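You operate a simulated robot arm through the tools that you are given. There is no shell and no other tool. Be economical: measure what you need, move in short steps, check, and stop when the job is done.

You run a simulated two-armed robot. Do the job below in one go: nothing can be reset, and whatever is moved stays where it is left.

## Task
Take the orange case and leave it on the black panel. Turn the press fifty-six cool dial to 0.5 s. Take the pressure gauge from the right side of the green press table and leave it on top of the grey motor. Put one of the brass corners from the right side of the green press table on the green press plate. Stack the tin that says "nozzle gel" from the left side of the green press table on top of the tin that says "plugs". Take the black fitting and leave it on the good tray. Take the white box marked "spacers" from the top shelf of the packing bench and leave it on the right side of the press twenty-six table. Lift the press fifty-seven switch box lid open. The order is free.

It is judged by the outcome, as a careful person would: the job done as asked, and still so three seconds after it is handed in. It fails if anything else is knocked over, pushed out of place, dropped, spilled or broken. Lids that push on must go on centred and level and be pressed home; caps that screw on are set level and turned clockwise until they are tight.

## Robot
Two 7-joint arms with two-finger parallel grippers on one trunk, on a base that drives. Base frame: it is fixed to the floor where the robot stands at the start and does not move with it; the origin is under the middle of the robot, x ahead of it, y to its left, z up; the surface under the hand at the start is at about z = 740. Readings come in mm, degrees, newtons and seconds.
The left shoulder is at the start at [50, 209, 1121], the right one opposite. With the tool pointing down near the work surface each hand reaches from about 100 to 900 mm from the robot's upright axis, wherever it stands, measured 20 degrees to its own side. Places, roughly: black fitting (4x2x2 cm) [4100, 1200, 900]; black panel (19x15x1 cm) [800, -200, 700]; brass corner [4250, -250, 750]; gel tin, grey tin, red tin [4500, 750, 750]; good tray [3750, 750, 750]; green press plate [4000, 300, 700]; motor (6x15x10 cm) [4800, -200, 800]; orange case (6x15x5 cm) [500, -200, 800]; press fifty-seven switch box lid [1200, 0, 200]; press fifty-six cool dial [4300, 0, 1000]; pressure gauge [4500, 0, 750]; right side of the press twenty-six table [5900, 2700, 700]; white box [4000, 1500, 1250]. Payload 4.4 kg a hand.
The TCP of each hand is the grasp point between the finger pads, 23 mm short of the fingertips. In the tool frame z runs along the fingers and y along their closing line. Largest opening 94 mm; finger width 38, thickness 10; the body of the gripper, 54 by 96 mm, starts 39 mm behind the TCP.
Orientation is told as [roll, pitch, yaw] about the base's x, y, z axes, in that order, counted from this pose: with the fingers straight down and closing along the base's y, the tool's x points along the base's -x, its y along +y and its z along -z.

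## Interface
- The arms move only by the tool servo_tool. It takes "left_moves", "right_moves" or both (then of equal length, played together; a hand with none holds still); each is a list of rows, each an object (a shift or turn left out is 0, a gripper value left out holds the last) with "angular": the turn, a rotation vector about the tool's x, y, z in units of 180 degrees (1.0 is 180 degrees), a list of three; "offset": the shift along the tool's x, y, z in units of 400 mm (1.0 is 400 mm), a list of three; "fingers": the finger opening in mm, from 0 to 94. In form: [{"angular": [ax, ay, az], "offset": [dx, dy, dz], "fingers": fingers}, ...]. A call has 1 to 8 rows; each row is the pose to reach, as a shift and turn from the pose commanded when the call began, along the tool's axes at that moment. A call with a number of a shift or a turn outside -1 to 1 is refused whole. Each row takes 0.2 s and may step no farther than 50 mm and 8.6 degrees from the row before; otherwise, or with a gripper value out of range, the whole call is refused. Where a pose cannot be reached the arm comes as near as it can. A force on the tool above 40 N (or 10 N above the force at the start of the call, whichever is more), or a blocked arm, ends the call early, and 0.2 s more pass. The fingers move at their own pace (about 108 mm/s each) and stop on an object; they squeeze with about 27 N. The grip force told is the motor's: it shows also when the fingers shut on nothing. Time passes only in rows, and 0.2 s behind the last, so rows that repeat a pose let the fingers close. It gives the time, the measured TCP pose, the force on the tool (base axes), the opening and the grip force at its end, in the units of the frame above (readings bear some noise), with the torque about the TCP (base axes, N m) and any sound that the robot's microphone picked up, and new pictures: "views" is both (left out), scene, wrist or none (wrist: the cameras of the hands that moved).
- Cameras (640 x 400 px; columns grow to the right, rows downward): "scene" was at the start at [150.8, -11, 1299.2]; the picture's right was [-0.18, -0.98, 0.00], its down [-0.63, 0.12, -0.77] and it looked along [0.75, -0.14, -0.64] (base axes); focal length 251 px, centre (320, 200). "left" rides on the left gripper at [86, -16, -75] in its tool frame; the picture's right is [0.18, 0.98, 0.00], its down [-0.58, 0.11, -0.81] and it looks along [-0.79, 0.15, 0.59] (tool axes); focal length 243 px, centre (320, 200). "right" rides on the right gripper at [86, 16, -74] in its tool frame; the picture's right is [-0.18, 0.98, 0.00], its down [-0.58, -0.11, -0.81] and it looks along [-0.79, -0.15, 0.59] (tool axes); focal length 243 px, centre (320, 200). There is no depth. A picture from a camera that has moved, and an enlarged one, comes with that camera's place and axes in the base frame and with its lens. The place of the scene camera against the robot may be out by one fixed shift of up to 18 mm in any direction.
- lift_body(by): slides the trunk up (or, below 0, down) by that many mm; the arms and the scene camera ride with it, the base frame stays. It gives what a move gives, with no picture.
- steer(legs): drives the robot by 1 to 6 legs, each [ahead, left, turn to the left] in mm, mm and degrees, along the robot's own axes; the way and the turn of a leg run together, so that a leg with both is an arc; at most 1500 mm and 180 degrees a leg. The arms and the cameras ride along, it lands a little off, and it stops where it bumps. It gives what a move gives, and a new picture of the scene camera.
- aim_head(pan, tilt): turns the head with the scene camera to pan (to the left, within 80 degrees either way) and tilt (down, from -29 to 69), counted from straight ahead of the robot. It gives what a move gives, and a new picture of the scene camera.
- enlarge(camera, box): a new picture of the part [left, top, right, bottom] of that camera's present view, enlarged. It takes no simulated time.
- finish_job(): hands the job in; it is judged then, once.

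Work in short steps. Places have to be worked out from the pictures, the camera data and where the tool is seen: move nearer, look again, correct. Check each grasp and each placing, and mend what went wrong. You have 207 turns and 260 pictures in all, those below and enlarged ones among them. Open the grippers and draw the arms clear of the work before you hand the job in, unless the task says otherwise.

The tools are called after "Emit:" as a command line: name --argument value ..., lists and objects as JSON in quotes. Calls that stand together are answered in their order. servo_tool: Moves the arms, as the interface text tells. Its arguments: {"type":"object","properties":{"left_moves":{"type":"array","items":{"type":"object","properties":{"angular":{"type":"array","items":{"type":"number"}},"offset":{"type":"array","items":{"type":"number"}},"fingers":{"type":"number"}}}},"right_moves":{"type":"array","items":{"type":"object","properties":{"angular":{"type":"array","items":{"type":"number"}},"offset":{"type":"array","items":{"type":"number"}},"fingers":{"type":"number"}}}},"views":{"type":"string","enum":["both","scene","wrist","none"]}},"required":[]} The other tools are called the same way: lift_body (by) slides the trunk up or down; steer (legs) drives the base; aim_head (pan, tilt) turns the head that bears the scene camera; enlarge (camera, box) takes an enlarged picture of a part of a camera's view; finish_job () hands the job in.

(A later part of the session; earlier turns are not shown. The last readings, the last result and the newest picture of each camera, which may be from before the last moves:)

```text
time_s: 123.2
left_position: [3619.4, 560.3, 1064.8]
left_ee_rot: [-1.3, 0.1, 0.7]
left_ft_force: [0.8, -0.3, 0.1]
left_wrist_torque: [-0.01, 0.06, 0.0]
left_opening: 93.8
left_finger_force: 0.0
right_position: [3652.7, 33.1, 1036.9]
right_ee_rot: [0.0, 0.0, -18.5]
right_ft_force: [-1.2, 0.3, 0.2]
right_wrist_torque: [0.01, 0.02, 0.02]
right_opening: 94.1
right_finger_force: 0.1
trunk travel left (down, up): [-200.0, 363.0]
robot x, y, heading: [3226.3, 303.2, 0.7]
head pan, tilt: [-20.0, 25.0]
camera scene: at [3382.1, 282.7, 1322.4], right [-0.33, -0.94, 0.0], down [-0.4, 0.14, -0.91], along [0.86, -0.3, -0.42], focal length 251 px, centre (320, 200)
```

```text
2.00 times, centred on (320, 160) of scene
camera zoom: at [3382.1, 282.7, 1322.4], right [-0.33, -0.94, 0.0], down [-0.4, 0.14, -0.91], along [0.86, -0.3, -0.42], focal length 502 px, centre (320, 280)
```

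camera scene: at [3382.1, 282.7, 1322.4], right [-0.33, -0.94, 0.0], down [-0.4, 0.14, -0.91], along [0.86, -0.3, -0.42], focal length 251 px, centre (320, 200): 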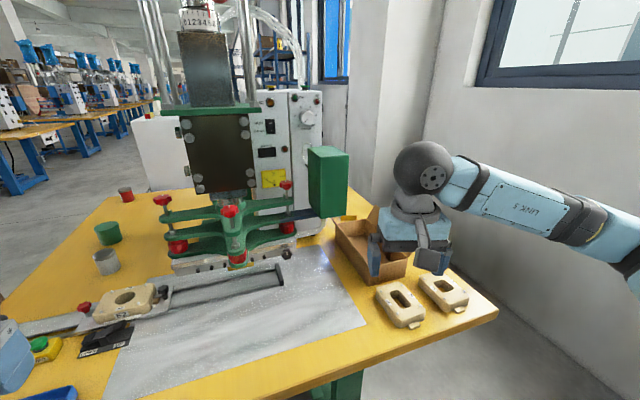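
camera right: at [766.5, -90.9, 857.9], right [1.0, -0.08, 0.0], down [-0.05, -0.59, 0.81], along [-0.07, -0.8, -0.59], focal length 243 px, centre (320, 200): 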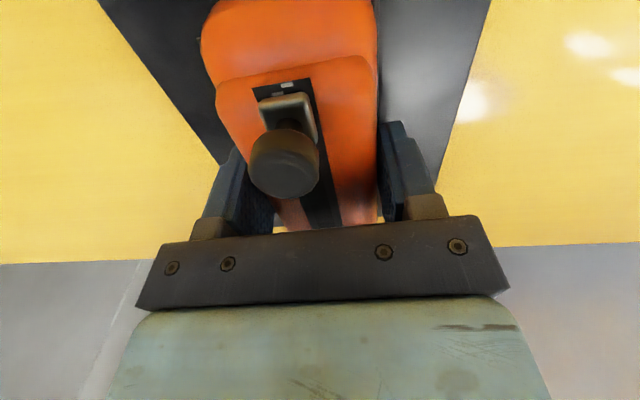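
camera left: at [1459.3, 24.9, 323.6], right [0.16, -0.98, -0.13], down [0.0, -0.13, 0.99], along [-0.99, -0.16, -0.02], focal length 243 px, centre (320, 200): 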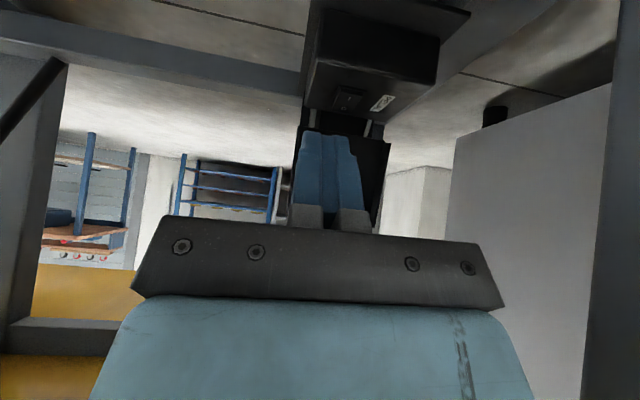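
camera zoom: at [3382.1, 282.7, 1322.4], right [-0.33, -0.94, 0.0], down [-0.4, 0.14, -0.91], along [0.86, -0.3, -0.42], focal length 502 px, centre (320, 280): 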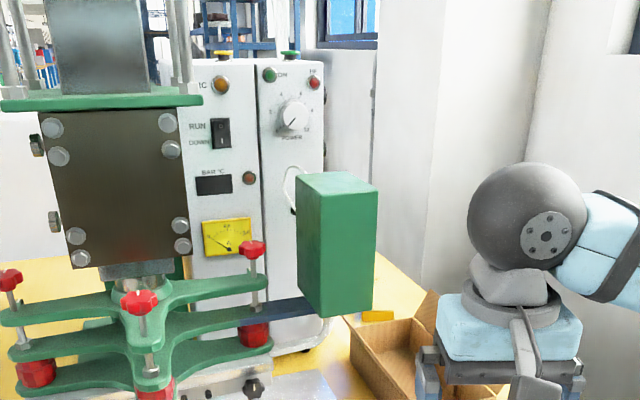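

Raise the trunk and shift right to see behind the green box.

Emit:
lift_body --by 250

Emit:
steer --legs '[[50, -350, 0]]'

Emit:
aim_head --pan 0 --tilt 35

Emit:
enlarge --camera "scene" --box '[220, 60, 460, 210]'

```text
time_s: 125.8
left_position: [3618.5, 560.2, 1313.8]
left_ee_rot: [-1.2, 0.1, 0.7]
left_ft_force: [0.1, -0.9, -0.3]
left_wrist_torque: [-0.04, 0.0, 0.02]
left_opening: 94.1
left_finger_force: 0.2
right_position: [3653.1, 32.9, 1285.2]
right_ee_rot: [0.0, 0.0, -18.5]
right_ft_force: [0.0, 0.1, 0.2]
right_wrist_torque: [-0.02, 0.0, -0.02]
right_opening: 93.9
right_finger_force: 0.0
trunk travel left (down, up): [-450.0, 113.0]
robot x, y, heading: [3231.0, 309.9, 0.7]
head pan, tilt: [-20.0, 25.0]
```

```text
time_s: 129.5
left_position: [3672.6, 205.6, 1313.1]
left_ee_rot: [-1.2, 0.1, 0.5]
left_ft_force: [0.4, 0.7, -0.4]
left_wrist_torque: [-0.03, 0.01, -0.01]
left_opening: 94.1
left_finger_force: 0.1
right_position: [3705.3, -323.3, 1286.3]
right_ee_rot: [0.1, -0.2, -18.7]
right_ft_force: [0.6, 0.5, -0.9]
right_wrist_torque: [0.0, 0.0, 0.0]
right_opening: 94.1
right_finger_force: 0.1
trunk travel left (down, up): [-450.0, 113.0]
robot x, y, heading: [3281.1, -48.4, 0.6]
head pan, tilt: [-20.0, 25.0]
camera scene: at [3435.3, -72.5, 1572.4], right [-0.33, -0.94, 0.0], down [-0.4, 0.14, -0.91], along [0.85, -0.3, -0.42], focal length 251 px, centre (320, 200)
```

scene: 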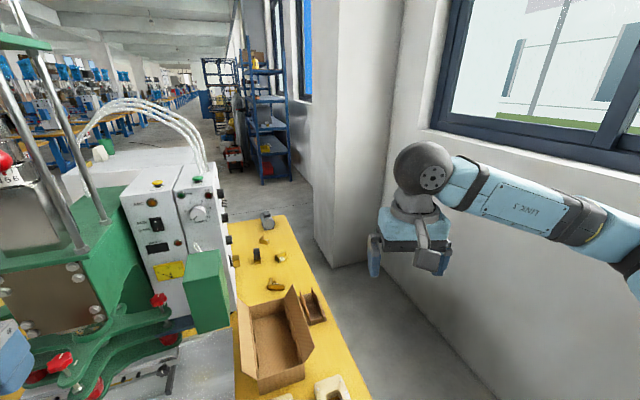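

```text
time_s: 130.3
left_position: [3672.4, 203.7, 1314.3]
left_ee_rot: [-1.2, 0.1, 0.4]
left_ft_force: [0.3, 0.2, -0.5]
left_wrist_torque: [0.04, -0.01, 0.01]
left_opening: 93.9
left_finger_force: 0.1
right_position: [3706.5, -325.4, 1286.5]
right_ee_rot: [0.0, -0.1, -18.8]
right_ft_force: [0.1, -1.0, -0.6]
right_wrist_torque: [-0.02, 0.01, 0.0]
right_opening: 94.1
right_finger_force: 0.0
trunk travel left (down, up): [-450.0, 113.0]
robot x, y, heading: [3284.4, -46.5, 0.5]
head pan, tilt: [0.0, 35.0]
camera scene: at [3436.5, -41.3, 1556.7], right [0.01, -1.0, 0.0], down [-0.57, 0.0, -0.82], along [0.82, 0.01, -0.57], focal length 251 px, centre (320, 200)
```

scene: 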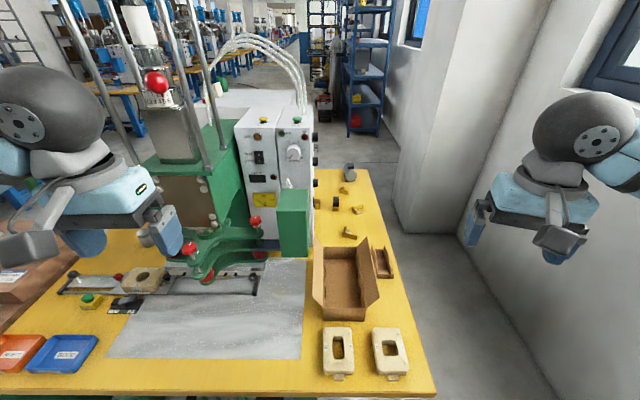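

```text
2.67 times, centred on (340, 135) of scene
camera zoom: at [3436.5, -41.3, 1556.7], right [0.01, -1.0, 0.0], down [-0.57, 0.0, -0.82], along [0.82, 0.01, -0.57], focal length 669 px, centre (267, 373)
```

zoom: 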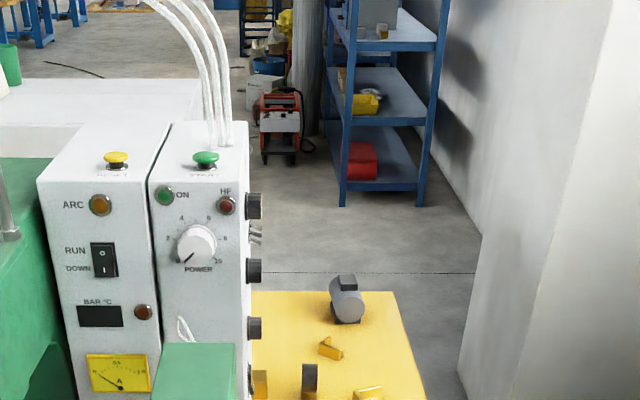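

The dials are on the right side face of the control tower; corners, gauge and motor lie along the table's right side. I want to work from the right aisle facing +y; check the space on my right first.

Emit:
aim_head --pan -75 --tilt 30

```text
time_s: 131.8
left_position: [3673.6, 203.6, 1313.6]
left_ee_rot: [-1.2, 0.1, 0.5]
left_ft_force: [-0.7, -0.1, 0.4]
left_wrist_torque: [-0.03, -0.01, 0.02]
left_opening: 94.2
left_finger_force: 0.0
right_position: [3705.5, -324.8, 1286.9]
right_ee_rot: [0.0, -0.1, -18.8]
right_ft_force: [-0.5, -0.6, -0.8]
right_wrist_torque: [-0.02, -0.02, -0.06]
right_opening: 94.0
right_finger_force: 0.2
trunk travel left (down, up): [-450.0, 113.0]
robot x, y, heading: [3282.4, -43.4, 0.6]
head pan, tilt: [-75.0, 30.0]
camera scene: at [3372.7, -129.1, 1564.4], right [-0.96, -0.27, 0.0], down [-0.13, 0.48, -0.87], along [0.23, -0.83, -0.5], focal length 251 px, centre (320, 200)
```

scene: 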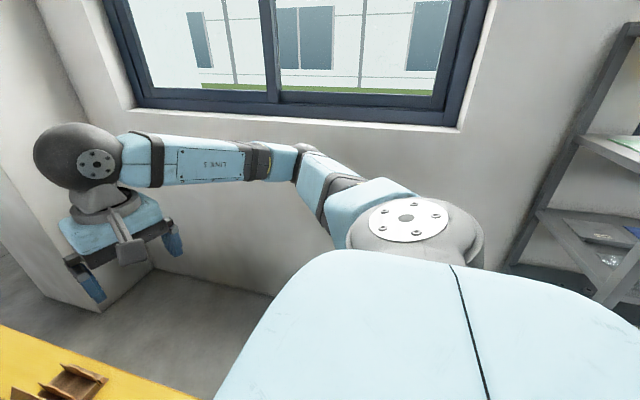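

There's room (wall at y≈-1250, shelf ends x≈2800). Turn left 90°, back to y≈-800, then strafe along the aisle.

Emit:
steer --legs '[[0, 0, 90], [-740, 0, 0], [0, -1150, 0]]'

Emit:
aim_head --pan 0 --tilt 35

```text
time_s: 136.0
left_position: [3039.8, 339.7, 1316.8]
left_ee_rot: [-1.7, -0.6, 87.8]
left_ft_force: [0.2, 0.8, 0.3]
left_wrist_torque: [-0.05, -0.02, -0.01]
left_opening: 94.2
left_finger_force: 0.0
right_position: [3577.1, 344.1, 1292.2]
right_ee_rot: [-0.4, -0.8, 67.2]
right_ft_force: [-0.3, 1.2, -0.3]
right_wrist_torque: [-0.02, 0.02, -0.02]
right_opening: 94.1
right_finger_force: 0.1
trunk travel left (down, up): [-450.0, 113.0]
robot x, y, heading: [3280.0, -51.9, 87.5]
head pan, tilt: [-75.0, 30.0]
stopped in leg 1: the robot was blocked; the commanded pose is now the measured one
camera scene: at [3360.8, 23.7, 1566.2], right [0.22, -0.98, -0.01], down [-0.48, -0.1, -0.87], along [0.85, 0.2, -0.49], focal length 251 px, centre (320, 200)
```

scene: 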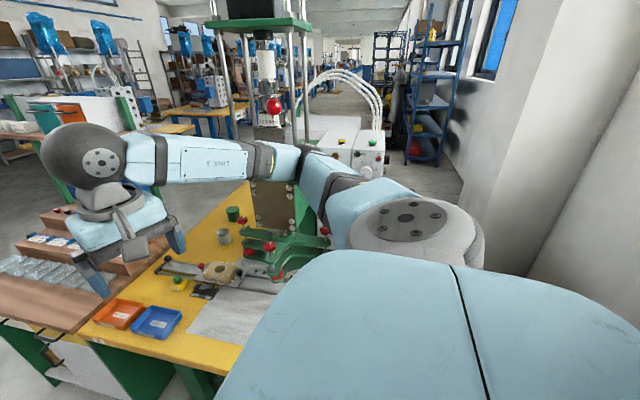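

```text
time_s: 137.5
left_position: [3039.1, 333.2, 1319.9]
left_ee_rot: [-1.5, -0.9, 87.9]
left_ft_force: [0.4, -0.3, 0.5]
left_wrist_torque: [-0.01, -0.03, 0.0]
left_opening: 94.3
left_finger_force: 0.0
right_position: [3574.4, 342.1, 1294.4]
right_ee_rot: [-0.1, -1.0, 67.8]
right_ft_force: [0.0, -0.2, -0.6]
right_wrist_torque: [0.03, -0.03, -0.05]
right_opening: 94.2
right_finger_force: 0.0
trunk travel left (down, up): [-450.0, 113.0]
robot x, y, heading: [3281.3, -51.3, 87.9]
head pan, tilt: [0.0, 35.0]
camera scene: at [3277.9, 86.7, 1559.1], right [1.0, -0.04, 0.01], down [-0.02, -0.56, -0.83], along [0.03, 0.83, -0.56], focal length 251 px, centre (320, 200)
```

scene: 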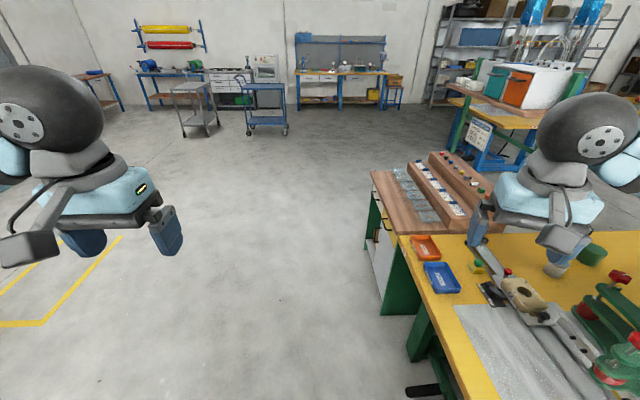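

The right elbow touched the press frame lightly. Move left (−x) 150, back 400, then diagonally into the aisle.

Emit:
steer --legs '[[0, 150, 2], [-400, 0, 0], [-350, -600, 0], [0, -560, 0]]'

Emit:
aim_head --pan 0 --tilt 40

```text
time_s: 152.1
left_position: [4077.9, -409.7, 1313.6]
left_ee_rot: [-1.4, 0.1, 89.4]
left_ft_force: [0.4, 1.1, 0.8]
left_wrist_torque: [0.01, 0.0, -0.02]
left_opening: 93.8
left_finger_force: 0.1
right_position: [4611.7, -389.1, 1286.3]
right_ee_rot: [-0.2, -0.1, 69.2]
right_ft_force: [0.5, 0.3, 0.1]
right_wrist_torque: [0.03, -0.02, 0.0]
right_opening: 93.8
right_finger_force: 0.0
trunk travel left (down, up): [-450.0, 113.0]
robot x, y, heading: [4319.2, -803.6, 89.4]
head pan, tilt: [0.0, 35.0]
camera scene: at [4322.6, -645.9, 1556.6], right [1.0, -0.01, 0.0], down [-0.01, -0.57, -0.82], along [0.01, 0.82, -0.57], focal length 251 px, centre (320, 200)
```

scene: 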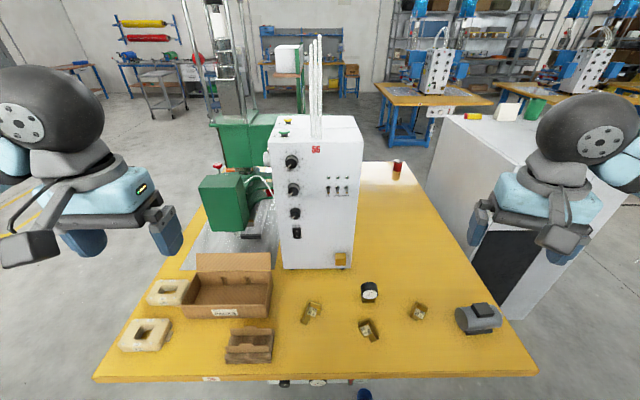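

```text
time_s: 152.7
left_position: [4078.5, -408.4, 1314.4]
left_ee_rot: [-1.2, 0.1, 89.4]
left_ft_force: [-1.1, -0.5, 0.1]
left_wrist_torque: [-0.01, 0.0, -0.02]
left_opening: 93.9
left_finger_force: 0.1
right_position: [4611.8, -388.1, 1286.0]
right_ee_rot: [-0.2, 0.0, 69.3]
right_ft_force: [0.5, -0.9, 0.3]
right_wrist_torque: [-0.01, 0.02, -0.01]
right_opening: 94.1
right_finger_force: 0.1
trunk travel left (down, up): [-450.0, 113.0]
robot x, y, heading: [4321.3, -803.2, 89.4]
head pan, tilt: [0.0, 40.0]
camera scene: at [4322.8, -648.9, 1549.1], right [1.0, -0.01, 0.0], down [-0.01, -0.64, -0.77], along [0.01, 0.77, -0.64], focal length 251 px, centre (320, 200)
```

scene: 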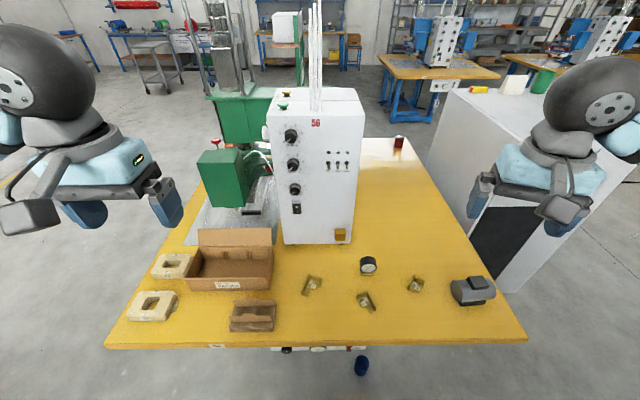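

Excellent view: tower "56" with side dials, gauge, brass corners, motor. Enlarge the dials and the parts.

Emit:
enlarge --camera "scene" --box '[260, 110, 360, 220]'

Emit:
enlarge --camera "scene" --box '[280, 220, 510, 340]'

```text
3.64 times, centred on (310, 165) of scene
camera zoom: at [4322.8, -648.9, 1549.1], right [1.0, -0.01, 0.0], down [-0.01, -0.64, -0.77], along [0.01, 0.77, -0.64], focal length 913 px, centre (356, 327)
```

zoom: 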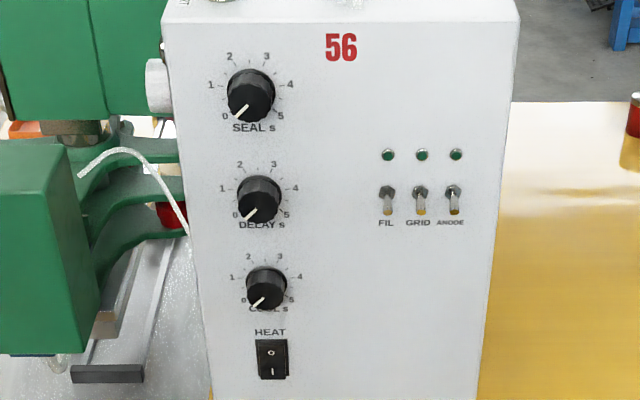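

```text
2.78 times, centred on (395, 280) of scene
camera zoom: at [4322.8, -648.9, 1549.1], right [1.0, -0.01, 0.0], down [-0.01, -0.64, -0.77], along [0.01, 0.77, -0.64], focal length 698 px, centre (111, -23)
```

zoom: 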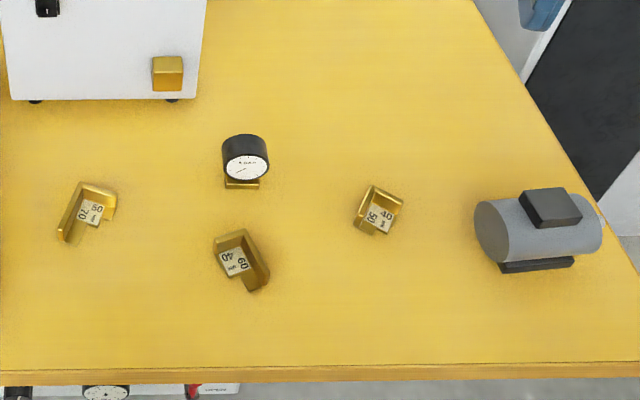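

COOL is the lowest dial, pointer at 0; scale 0–5 over ~270°, so 0.5 s is ~27° clockwise. Dial is near (4250,-5,1043). I bring the left hand toward it, pitching to horizontal.

Emit:
servo_tool --left_moves '[{"offset": [-0.047, -0.053, 0.0625], "angular": [0, -0.044, 0], "fingers": 60}, {"offset": [-0.094, -0.107, 0.125], "angular": [0, -0.089, 0]}, {"offset": [-0.14, -0.16, 0.1875], "angular": [0, -0.133, 0]}, {"offset": [-0.187, -0.214, 0.25], "angular": [0, -0.178, 0]}, {"offset": [-0.234, -0.267, 0.3125], "angular": [0, -0.222, 0]}, {"offset": [-0.281, -0.32, 0.375], "angular": [0, -0.266, 0]}, {"offset": [-0.328, -0.374, 0.4375], "angular": [0, -0.311, 0]}, {"offset": [-0.375, -0.4275, 0.5], "angular": [0, -0.355, 0]}]' --views "none"

Emit:
servo_tool --left_moves '[{"offset": [0, 0, 0.1], "angular": [0, -0.036, 0]}, {"offset": [0, 0, 0.2], "angular": [0, -0.072, 0]}, {"offset": [0.005, 0, 0.3], "angular": [0, -0.108, 0]}, {"offset": [0.007, 0, 0.39], "angular": [0, -0.144, 0]}]' --views "both"

```text
time_s: 154.5
left_position: [4255.5, -261.1, 1116.9]
left_ee_rot: [-2.6, -63.9, 91.6]
left_ft_force: [0.2, 0.5, 0.4]
left_wrist_torque: [-0.04, 0.0, 0.01]
left_opening: 60.2
left_finger_force: 0.0
right_position: [4611.0, -387.9, 1286.5]
right_ee_rot: [-0.2, 0.0, 69.2]
right_ft_force: [0.1, 0.8, -0.1]
right_wrist_torque: [-0.02, 0.01, 0.01]
right_opening: 93.8
right_finger_force: 0.1
trunk travel left (down, up): [-450.0, 113.0]
robot x, y, heading: [4319.7, -806.3, 89.5]
head pan, tilt: [0.0, 40.0]
```

```text
time_s: 155.5
left_position: [4261.6, -123.7, 1044.4]
left_ee_rot: [-75.4, -88.8, 164.5]
left_ft_force: [-0.1, 0.2, -0.1]
left_wrist_torque: [0.01, 0.02, 0.04]
left_opening: 60.0
left_finger_force: 0.1
right_position: [4611.7, -388.1, 1285.5]
right_ee_rot: [-0.2, 0.1, 69.1]
right_ft_force: [0.7, -0.4, 0.1]
right_wrist_torque: [-0.04, 0.05, 0.0]
right_opening: 93.9
right_finger_force: 0.0
trunk travel left (down, up): [-450.0, 113.0]
robot x, y, heading: [4322.6, -804.0, 89.3]
head pan, tilt: [0.0, 40.0]
camera scene: at [4323.6, -648.0, 1549.0], right [1.0, -0.01, 0.0], down [-0.01, -0.64, -0.77], along [0.01, 0.77, -0.64], focal length 251 px, centre (320, 200)
camera left: at [4278.7, -199.1, 960.1], right [-0.98, 0.01, -0.2], down [-0.13, -0.8, 0.58], along [-0.16, 0.6, 0.79], focal length 243 px, centre (320, 200)
```

scene: 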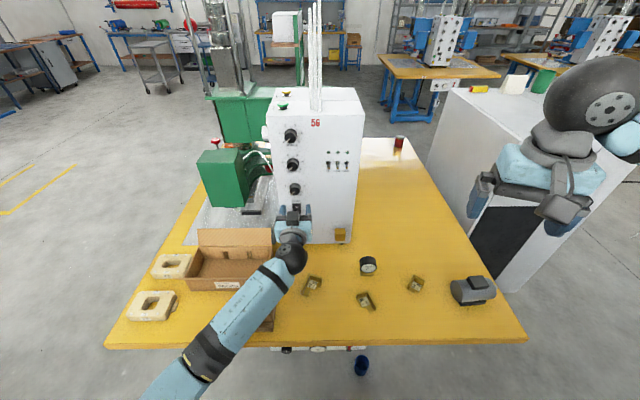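
left: 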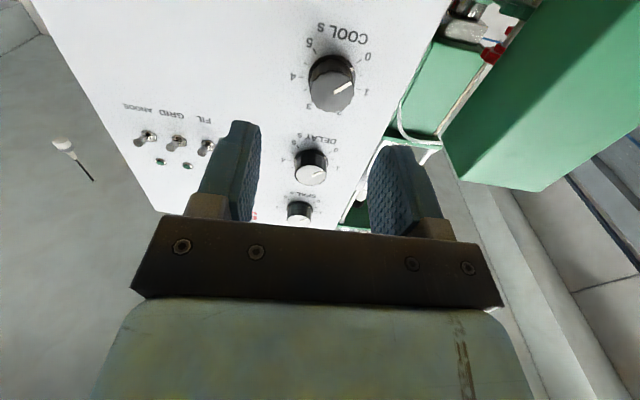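

COOL dial refined to about (4252,-10,1056). Align and advance to y≈-32, then look.

Emit:
servo_tool --left_moves '[{"offset": [-0.03, 0.024, 0.05]}, {"offset": [-0.03, 0.024, 0.13]}, {"offset": [-0.03, 0.024, 0.2]}, {"offset": [-0.03, 0.024, 0.225]}]' --views "both"

```text
time_s: 156.5
left_position: [4251.5, -33.7, 1057.0]
left_ee_rot: [-76.4, -88.7, 165.7]
left_ft_force: [0.3, -12.6, -3.1]
left_wrist_torque: [0.15, -0.1, 0.46]
left_opening: 59.8
left_finger_force: 0.0
right_position: [4612.0, -390.2, 1286.5]
right_ee_rot: [-0.2, 0.0, 69.1]
right_ft_force: [-1.3, -1.1, 0.2]
right_wrist_torque: [0.01, 0.04, 0.02]
right_opening: 94.1
right_finger_force: 0.1
trunk travel left (down, up): [-450.0, 113.0]
robot x, y, heading: [4320.1, -803.7, 89.7]
head pan, tilt: [0.0, 40.0]
camera scene: at [4322.6, -650.4, 1549.2], right [1.0, -0.01, 0.0], down [-0.01, -0.64, -0.77], along [0.01, 0.77, -0.64], focal length 251 px, centre (320, 200)
camera left: at [4267.6, -110.0, 971.7], right [-0.98, 0.01, -0.2], down [-0.13, -0.8, 0.58], along [-0.16, 0.6, 0.79], focal length 243 px, centre (320, 200)
```

scene: 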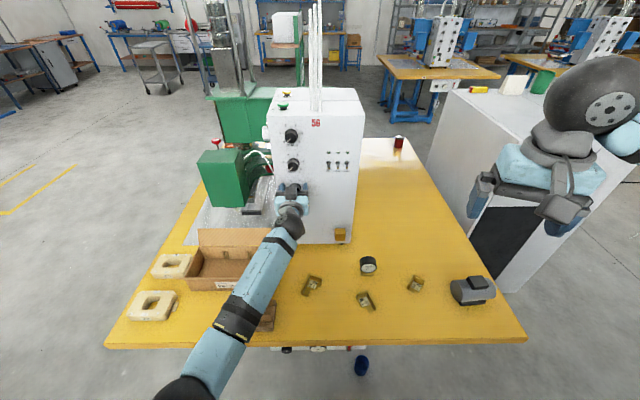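
left: 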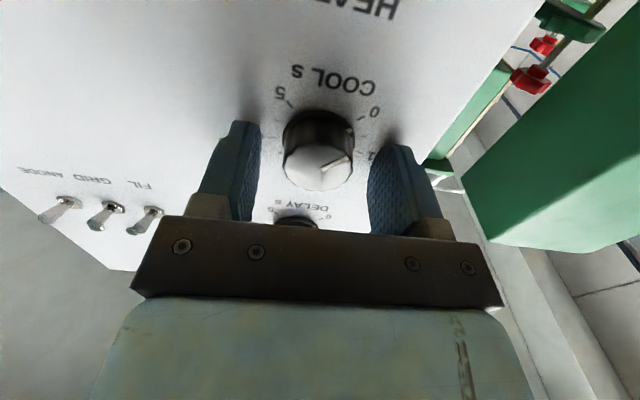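

Fingertips touch the panel. Back off 4 mm and close gently on the dial.

Emit:
servo_tool --left_moves '[{"offset": [0, 0, -0.012]}, {"offset": [0, 0, -0.012], "fingers": 25}, {"offset": [0, 0, -0.012], "fingers": 25}, {"offset": [0, 0, -0.012], "fingers": 25}]' --views "wrist"

```text
time_s: 157.5
left_position: [4251.2, -36.7, 1056.5]
left_ee_rot: [-79.1, -88.7, 168.3]
left_ft_force: [13.5, 5.4, 2.7]
left_wrist_torque: [-0.17, -0.09, 0.47]
left_opening: 33.0
left_finger_force: 45.0
right_position: [4614.4, -387.8, 1285.5]
right_ee_rot: [-0.1, 0.0, 69.2]
right_ft_force: [-0.2, -0.5, -0.5]
right_wrist_torque: [0.01, -0.02, -0.02]
right_opening: 94.0
right_finger_force: 0.0
trunk travel left (down, up): [-450.0, 113.0]
robot x, y, heading: [4316.4, -805.0, 89.2]
head pan, tilt: [0.0, 40.0]
camera left: at [4269.4, -112.7, 972.5], right [-0.98, 0.01, -0.2], down [-0.13, -0.8, 0.58], along [-0.16, 0.6, 0.79], focal length 243 px, centre (320, 200)
```

left: 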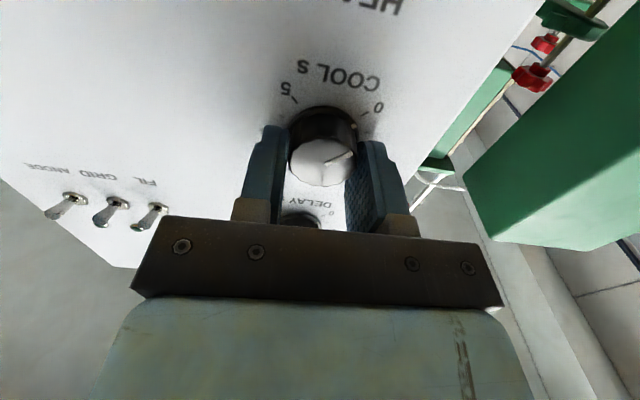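

Gripped with a slight side load; rotate 27° clockwise.

Emit:
servo_tool --left_moves '[{"offset": [0, -0.008, 0]}, {"offset": [0, -0.008, 0], "angular": [0, 0, 0.0375]}, {"offset": [0, -0.008, 0], "angular": [0, 0, 0.075]}, {"offset": [0, -0.008, 0], "angular": [0, 0, 0.1125]}, {"offset": [0, -0.008, 0], "angular": [0, 0, 0.15]}, {"offset": [0, -0.008, 0], "angular": [0, 0, 0.15]}]' --views "wrist"

```text
time_s: 158.9
left_position: [4255.9, -36.7, 1057.1]
left_ee_rot: [89.3, -64.0, -0.2]
left_ft_force: [12.6, 1.7, -1.2]
left_wrist_torque: [-0.29, -0.07, 0.83]
left_opening: 32.9
left_finger_force: 45.1
right_position: [4614.1, -388.8, 1285.7]
right_ee_rot: [-0.1, 0.2, 69.2]
right_ft_force: [-0.4, -0.8, 0.0]
right_wrist_torque: [-0.03, 0.02, -0.05]
right_opening: 93.9
right_finger_force: 0.0
trunk travel left (down, up): [-450.0, 113.0]
robot x, y, heading: [4323.1, -804.8, 89.2]
head pan, tilt: [0.0, 40.0]
camera left: at [4231.5, -112.3, 973.2], right [-0.96, 0.02, 0.26], down [0.14, -0.81, 0.57], along [0.22, 0.59, 0.77], focal length 243 px, centre (320, 200)
```

left: 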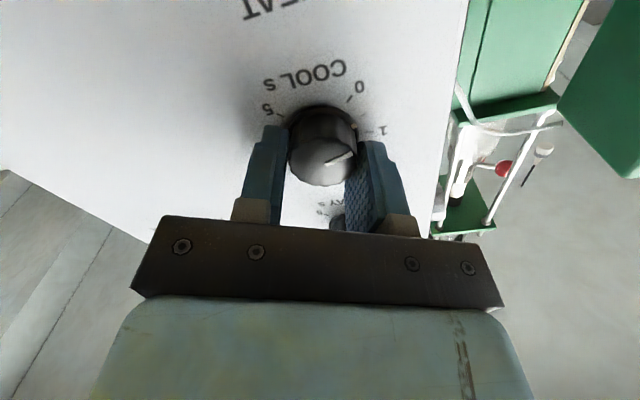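

Dial turned with the hand; the pointer lies between 0 and 1. Release, back off and check.

Emit:
servo_tool --left_moves '[{"offset": [0, 0, 0], "fingers": 60}, {"offset": [0, 0, 0], "fingers": 60}, {"offset": [0, 0, -0.1], "fingers": 60}, {"offset": [0, 0, -0.2], "fingers": 60}, {"offset": [0.1, 0, -0.28], "fingers": 60}, {"offset": [0.2, 0, -0.34], "fingers": 60}]' --views "none"

Emit:
enlarge --camera "scene" --box '[265, 145, 325, 215]'

Emit:
enlarge --camera "left" --box '[240, 0, 440, 180]'

```text
refused: row 5 steps farther than a row can; nothing moved
```

```text
5.71 times, centred on (295, 180) of scene
camera zoom: at [4324.7, -648.5, 1548.9], right [1.0, -0.01, 0.0], down [-0.01, -0.64, -0.77], along [0.01, 0.77, -0.64], focal length 1434 px, centre (463, 314)
```

zoom: 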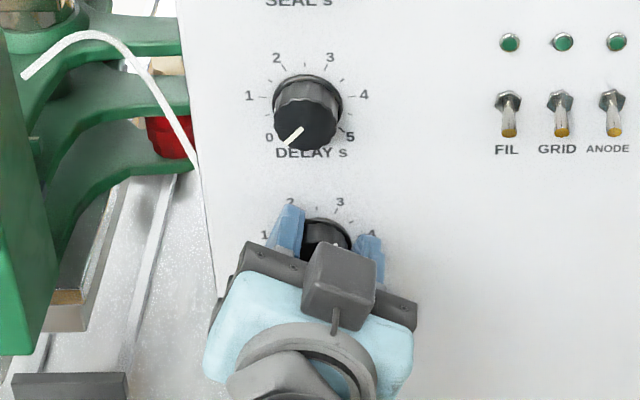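

```text
2.22 times, centred on (340, 90) of left
camera zoom: at [4231.5, -112.3, 973.2], right [-0.96, 0.02, 0.26], down [0.14, -0.81, 0.57], along [0.22, 0.59, 0.77], focal length 539 px, centre (276, 444)
```

zoom: 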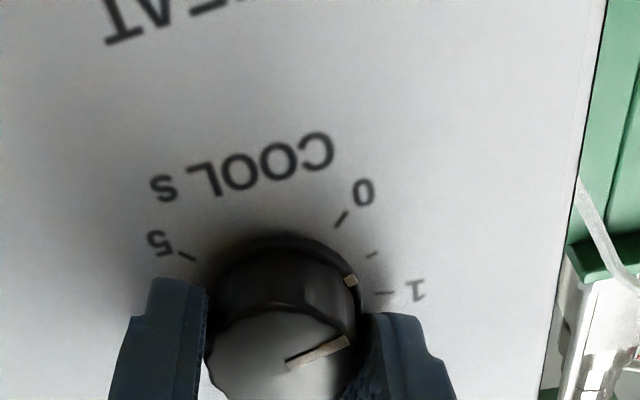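

Looks close to the 0.5 tick. Release in smaller steps and check from the scene camera.

Emit:
servo_tool --left_moves '[{"offset": [0, 0, 0], "fingers": 60}, {"offset": [0, 0, 0], "fingers": 60}, {"offset": [0, 0, -0.1], "fingers": 60}, {"offset": [0, 0, -0.2], "fingers": 60}, {"offset": [0.06, 0, -0.28], "fingers": 60}, {"offset": [0.15, 0, -0.33], "fingers": 60}]' --views "none"

Emit:
enlarge --camera "scene" --box '[270, 160, 320, 210]'

Emit:
enlarge --camera "left" --box '[240, 0, 440, 180]'

```text
time_s: 160.2
left_position: [4200.7, -95.7, 1133.8]
left_ee_rot: [110.4, -57.7, -17.8]
left_ft_force: [0.1, 0.3, -0.3]
left_wrist_torque: [-0.02, 0.05, 0.01]
left_opening: 60.2
left_finger_force: 0.1
right_position: [4610.8, -388.3, 1284.6]
right_ee_rot: [-0.2, 0.0, 69.2]
right_ft_force: [1.0, -0.3, 0.2]
right_wrist_torque: [0.01, 0.01, 0.0]
right_opening: 94.0
right_finger_force: 0.2
trunk travel left (down, up): [-450.0, 113.0]
robot x, y, heading: [4320.0, -803.7, 89.2]
head pan, tilt: [0.0, 40.0]
stopped in row 6 (left hand): the arm was blocked; the commanded pose is now the measured one
```

```text
8.00 times, centred on (295, 185) of scene
camera zoom: at [4321.9, -649.2, 1549.2], right [1.0, -0.01, 0.0], down [-0.01, -0.64, -0.77], along [0.01, 0.77, -0.64], focal length 2008 px, centre (520, 320)
```

zoom: 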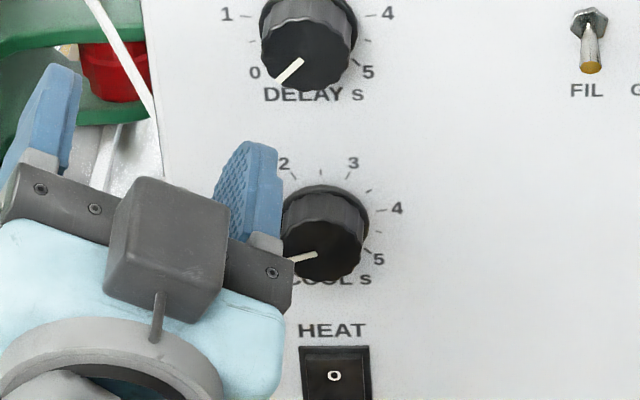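

```text
2.22 times, centred on (340, 90) of left
camera zoom: at [4171.7, -152.6, 1039.9], right [-0.94, -0.06, 0.34], down [0.2, -0.9, 0.4], along [0.28, 0.44, 0.85], focal length 539 px, centre (276, 444)
```

zoom: 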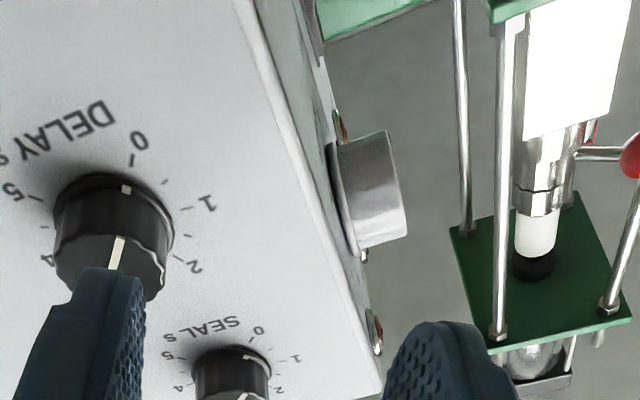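

The arm got blocked on that down-left move; check the scene for what it touched before moving on.

Emit:
servo_tool --left_moves '[{"offset": [0, 0, 0]}]' --views "scene"

```text
time_s: 160.6
left_position: [4201.2, -93.7, 1133.2]
left_ee_rot: [110.3, -57.7, -17.7]
left_ft_force: [0.0, -0.1, 0.3]
left_wrist_torque: [0.01, 0.01, 0.04]
left_opening: 60.0
left_finger_force: 0.0
right_position: [4611.6, -387.8, 1285.8]
right_ee_rot: [-0.3, -0.1, 69.2]
right_ft_force: [-0.5, 1.1, 0.2]
right_wrist_torque: [-0.01, 0.03, -0.01]
right_opening: 93.8
right_finger_force: 0.1
trunk travel left (down, up): [-450.0, 113.0]
robot x, y, heading: [4324.4, -801.9, 89.0]
head pan, tilt: [0.0, 40.0]
camera scene: at [4322.6, -648.8, 1549.1], right [1.0, -0.01, 0.0], down [-0.01, -0.64, -0.77], along [0.01, 0.77, -0.64], focal length 251 px, centre (320, 200)
```

scene: 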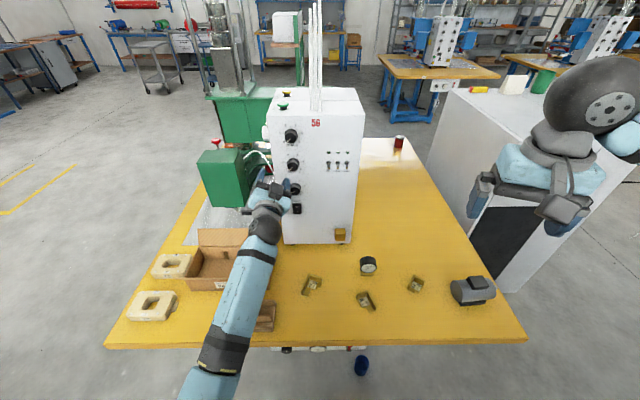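

Nothing moved on the table. Draw the hand straight back out.

Emit:
servo_tool --left_moves '[{"offset": [0, 0, -0.08]}, {"offset": [0, 0, -0.16]}, {"offset": [0, 0, -0.25]}]' --views "none"

Emit:
enlarge --camera "scene" --box '[260, 150, 330, 220]'

```text
time_s: 161.3
left_position: [4183.4, -127.2, 1226.9]
left_ee_rot: [124.9, -50.7, -28.9]
left_ft_force: [1.3, 0.1, 0.4]
left_wrist_torque: [0.01, -0.02, 0.03]
left_opening: 60.2
left_finger_force: 0.1
right_position: [4611.0, -388.9, 1285.7]
right_ee_rot: [-0.2, 0.0, 69.2]
right_ft_force: [-0.6, 0.2, 0.4]
right_wrist_torque: [0.0, 0.01, -0.04]
right_opening: 94.1
right_finger_force: 0.1
trunk travel left (down, up): [-450.0, 113.0]
robot x, y, heading: [4324.7, -805.0, 88.9]
head pan, tilt: [0.0, 40.0]
stopped in row 3 (left hand): the arm was blocked; the commanded pose is now the measured one
```

```text
5.71 times, centred on (295, 185) of scene
camera zoom: at [4322.5, -649.0, 1549.1], right [1.0, -0.01, 0.0], down [-0.01, -0.64, -0.77], along [0.01, 0.77, -0.64], focal length 1434 px, centre (463, 286)
```

zoom: 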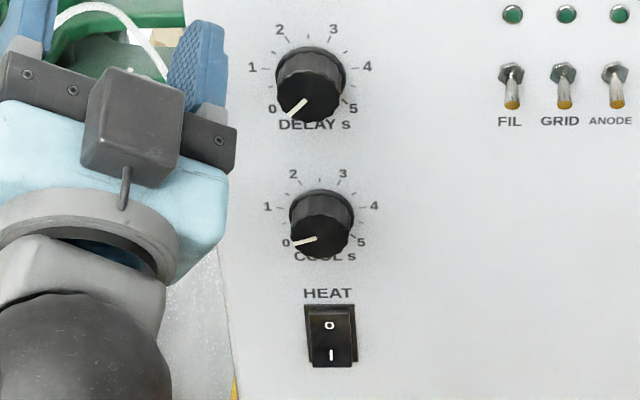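

Dial pointer is now past 0, somewhere near 0.5–0.65; I'll measure it better after freeing the left arm. Look at the left elbow.

Emit:
aim_head --pan 35 --tilt 50

```text
time_s: 162.3
left_position: [4184.0, -126.7, 1226.2]
left_ee_rot: [125.0, -50.7, -28.9]
left_ft_force: [0.3, -0.4, 0.3]
left_wrist_torque: [0.02, 0.0, 0.0]
left_opening: 59.8
left_finger_force: 0.1
right_position: [4611.0, -388.8, 1286.1]
right_ee_rot: [-0.1, 0.0, 69.2]
right_ft_force: [-0.1, 0.5, 0.8]
right_wrist_torque: [-0.01, -0.01, -0.01]
right_opening: 93.8
right_finger_force: 0.0
trunk travel left (down, up): [-450.0, 113.0]
robot x, y, heading: [4320.4, -806.5, 89.2]
head pan, tilt: [35.0, 50.0]
camera scene: at [4278.3, -670.1, 1534.9], right [0.83, 0.56, 0.0], down [0.43, -0.63, -0.64], along [-0.36, 0.53, -0.77], focal length 251 px, centre (320, 200)
```

scene: 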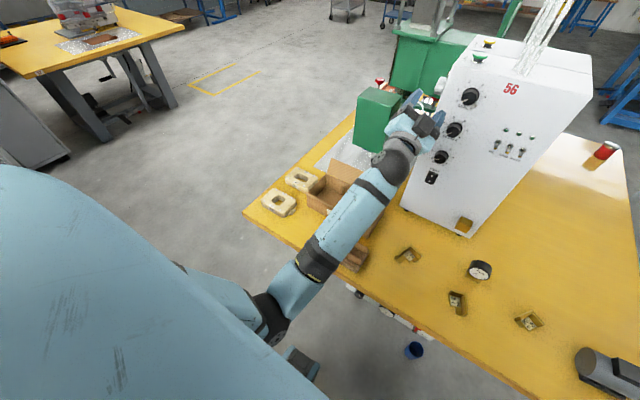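

The left elbow has swung in against the robot body. Undo the wrist roll while moving out to the left.

Emit:
servo_tool --left_moves '[{"offset": [0.003, 0.04, -0.02], "angular": [0, 0, -0.045]}, {"offset": [0.007, 0.085, -0.04], "angular": [0, 0, -0.09]}, {"offset": [0.01, 0.13, -0.06], "angular": [0, 0, -0.135]}, {"offset": [0.014, 0.17, -0.076], "angular": [0, 0, -0.18]}]' --views "none"

```text
time_s: 163.5
left_position: [4126.1, -160.8, 1286.7]
left_ee_rot: [179.3, -64.9, -89.2]
left_ft_force: [-0.3, 0.2, -0.7]
left_wrist_torque: [-0.03, 0.03, -0.01]
left_opening: 59.9
left_finger_force: 0.1
right_position: [4612.7, -387.5, 1284.9]
right_ee_rot: [-0.2, 0.0, 69.1]
right_ft_force: [-0.8, -0.3, -0.2]
right_wrist_torque: [0.0, -0.03, 0.03]
right_opening: 94.0
right_finger_force: 0.0
trunk travel left (down, up): [-450.0, 113.0]
robot x, y, heading: [4319.9, -810.5, 88.9]
head pan, tilt: [35.0, 50.0]
stopped in row 4 (left hand): the arm was blocked; the commanded pose is now the measured one
```

Roll undone. Now pitch the hand down toward vertical while moving left.

Emit:
servo_tool --left_moves '[{"offset": [0, 0.03, 0], "angular": [0, 0.045, 0]}, {"offset": [0, 0.06, 0], "angular": [0, 0.09, 0]}, {"offset": [0, 0.09, 0], "angular": [0, 0.135, 0]}, {"offset": [0, 0.12, 0], "angular": [0, 0.18, 0]}, {"offset": [0, 0.15, 0], "angular": [0, 0.225, 0]}, {"offset": [0, 0.18, 0], "angular": [0, 0.27, 0]}, {"offset": [0, 0.2, 0], "angular": [0, 0.315, 0]}, {"offset": [0, 0.2, 0], "angular": [0, 0.36, 0]}]' --views "scene"

```text
time_s: 165.3
left_position: [4047.5, -161.0, 1284.6]
left_ee_rot: [0.5, -49.9, 89.7]
left_ft_force: [0.8, 0.3, -0.5]
left_wrist_torque: [-0.02, 0.02, -0.01]
left_opening: 59.9
left_finger_force: 0.0
right_position: [4612.8, -389.0, 1285.4]
right_ee_rot: [-0.2, 0.0, 69.2]
right_ft_force: [0.9, 0.0, 0.7]
right_wrist_torque: [-0.01, -0.03, 0.02]
right_opening: 94.0
right_finger_force: 0.1
trunk travel left (down, up): [-450.0, 113.0]
robot x, y, heading: [4320.5, -806.7, 89.1]
head pan, tilt: [35.0, 50.0]
camera scene: at [4278.6, -669.7, 1534.8], right [0.83, 0.56, 0.0], down [0.43, -0.63, -0.64], along [-0.36, 0.53, -0.77], focal length 251 px, centre (320, 200)
```

scene: 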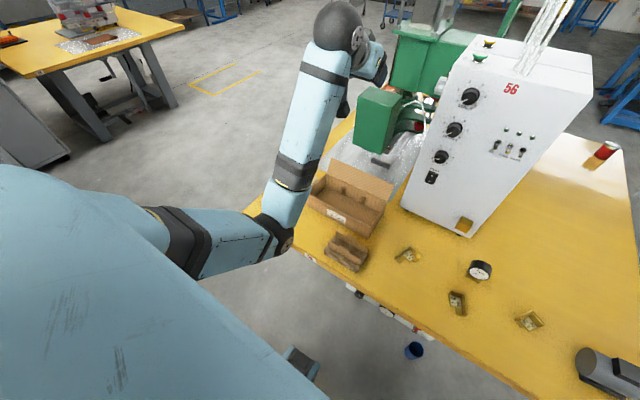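

Freed. Return the left hand to its carry pose and look at the dial again.

Emit:
servo_tool --left_moves '[{"offset": [0.047, -0.01, -0.073], "angular": [0, 0.04, 0]}, {"offset": [0.094, -0.02, -0.146], "angular": [0, 0.08, 0]}, {"offset": [0.14, -0.03, -0.219], "angular": [0, 0.12, 0]}, {"offset": [0.19, -0.04, -0.29], "angular": [0, 0.16, 0]}, {"offset": [0.236, -0.05, -0.364], "angular": [0, 0.2, 0]}, {"offset": [0.283, -0.06, -0.437], "angular": [0, 0.24, 0]}, {"offset": [0.33, -0.075, -0.51], "angular": [0, 0.278, 0]}]' --views "none"

Emit:
aim_head --pan 0 --tilt 40

Emit:
enlarge --camera "scene" --box '[275, 150, 315, 200]'

```text
time_s: 166.9
left_position: [4048.9, -196.9, 1290.2]
left_ee_rot: [0.3, -42.9, 89.9]
left_ft_force: [0.0, 0.3, -0.1]
left_wrist_torque: [0.01, -0.01, -0.01]
left_opening: 59.8
left_finger_force: 0.1
left hand out of reach, approached as far as the arm can: row 2, 3, 4, 5, 6, 7
right_position: [4611.9, -386.7, 1286.7]
right_ee_rot: [-0.2, 0.1, 69.2]
right_ft_force: [-0.2, -0.2, -0.6]
right_wrist_torque: [-0.02, -0.03, -0.02]
right_opening: 94.1
right_finger_force: 0.1
trunk travel left (down, up): [-450.0, 113.0]
robot x, y, heading: [4321.8, -806.4, 89.3]
head pan, tilt: [35.0, 50.0]
```

```text
time_s: 167.9
left_position: [4049.7, -197.4, 1290.2]
left_ee_rot: [0.4, -42.9, 89.8]
left_ft_force: [0.3, -0.2, 0.2]
left_wrist_torque: [0.01, -0.01, 0.0]
left_opening: 59.8
left_finger_force: 0.0
right_position: [4611.8, -387.1, 1286.2]
right_ee_rot: [-0.2, 0.1, 69.3]
right_ft_force: [0.2, 0.1, 0.9]
right_wrist_torque: [-0.02, 0.0, 0.02]
right_opening: 94.0
right_finger_force: 0.0
trunk travel left (down, up): [-450.0, 113.0]
robot x, y, heading: [4323.7, -808.1, 89.1]
head pan, tilt: [0.0, 40.0]
camera scene: at [4322.6, -648.8, 1549.1], right [1.0, -0.01, 0.0], down [-0.01, -0.64, -0.77], along [0.01, 0.77, -0.64], focal length 251 px, centre (320, 200)
```

scene: 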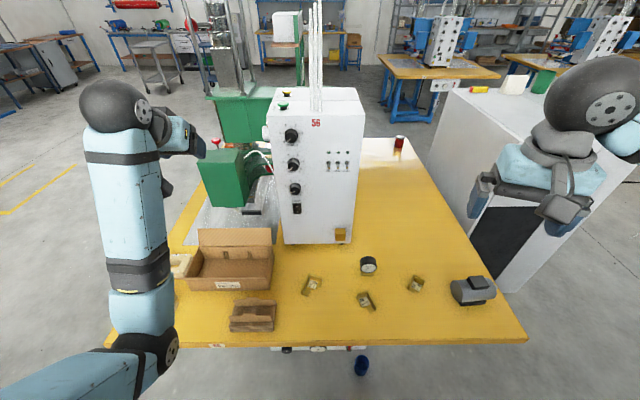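

```text
8.00 times, centred on (295, 175) of scene
camera zoom: at [4322.6, -648.8, 1549.1], right [1.0, -0.01, 0.0], down [-0.01, -0.64, -0.77], along [0.01, 0.77, -0.64], focal length 2008 px, centre (520, 400)
```

zoom: 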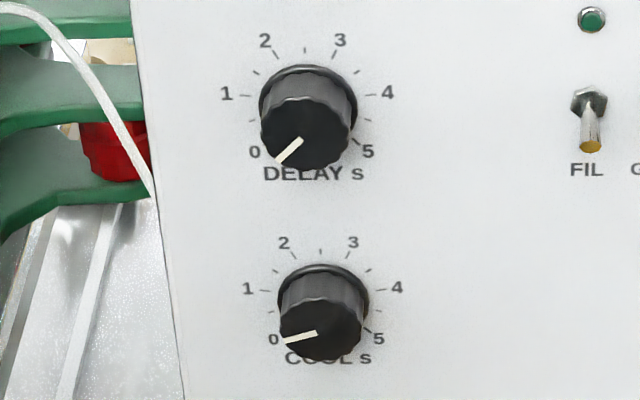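

The COOL dial reads ≈0.5 (29° from 0). The left arm is in an awkward elbow posture; nudge it left/up to see whether it can resolve.

Emit:
servo_tool --left_moves '[{"offset": [0, 0.1, -0.05]}, {"offset": [0, 0.2, -0.1]}, {"offset": [0, 0.3, -0.15]}, {"offset": [0, 0.4, -0.15]}, {"offset": [-0.05, 0.5, -0.15]}, {"offset": [-0.1, 0.55, -0.15]}]' --views "scene"

```text
time_s: 169.3
left_position: [3827.8, -206.3, 1364.6]
left_ee_rot: [0.3, -42.9, 89.8]
left_ft_force: [0.3, -0.1, 0.7]
left_wrist_torque: [-0.03, -0.02, -0.01]
left_opening: 60.1
left_finger_force: 0.1
right_position: [4611.6, -386.9, 1285.9]
right_ee_rot: [-0.2, 0.0, 69.2]
right_ft_force: [-0.3, -0.1, 0.0]
right_wrist_torque: [0.02, 0.02, 0.03]
right_opening: 94.2
right_finger_force: 0.0
trunk travel left (down, up): [-450.0, 113.0]
robot x, y, heading: [4316.6, -805.0, 89.3]
head pan, tilt: [0.0, 40.0]
camera scene: at [4322.6, -648.6, 1549.0], right [1.0, -0.01, 0.0], down [-0.01, -0.64, -0.77], along [0.01, 0.77, -0.64], focal length 251 px, centre (320, 200)
```

scene: 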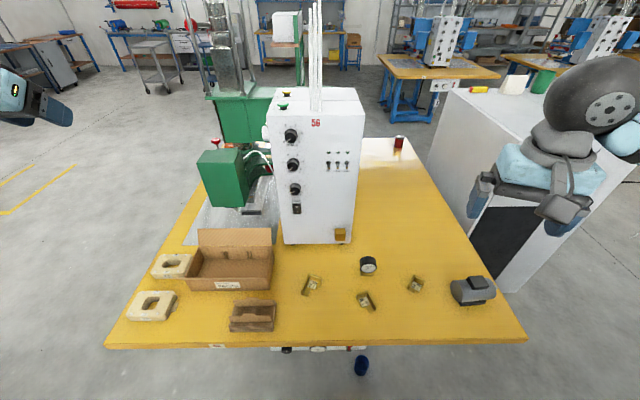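

It resolved. Bring the left hand back to carry pose.

Emit:
servo_tool --left_moves '[{"offset": [0.064, -0.03, -0.036], "angular": [0, 0.034, 0]}, {"offset": [0.129, -0.07, -0.071], "angular": [0, 0.068, 0]}, {"offset": [0.193, -0.12, -0.107], "angular": [0, 0.102, 0]}, {"offset": [0.257, -0.18, -0.143], "angular": [0, 0.136, 0]}, {"offset": [0.32, -0.26, -0.18], "angular": [0, 0.17, 0]}, {"offset": [0.386, -0.34, -0.214], "angular": [0, 0.204, 0]}, {"offset": [0.45, -0.4, -0.25], "angular": [0, 0.238, 0]}]' --views "none"

```text
time_s: 170.9
left_position: [3987.9, -411.1, 1317.7]
left_ee_rot: [0.2, 0.0, 90.2]
left_ft_force: [0.2, 0.0, 0.6]
left_wrist_torque: [0.02, -0.01, -0.03]
left_opening: 59.9
left_finger_force: 0.0
right_position: [4611.3, -387.8, 1286.3]
right_ee_rot: [-0.3, 0.0, 69.2]
right_ft_force: [-0.2, 0.9, -0.4]
right_wrist_torque: [-0.01, -0.01, 0.0]
right_opening: 94.3
right_finger_force: 0.1
trunk travel left (down, up): [-450.0, 113.0]
robot x, y, heading: [4318.4, -808.2, 89.1]
head pan, tilt: [0.0, 40.0]
```

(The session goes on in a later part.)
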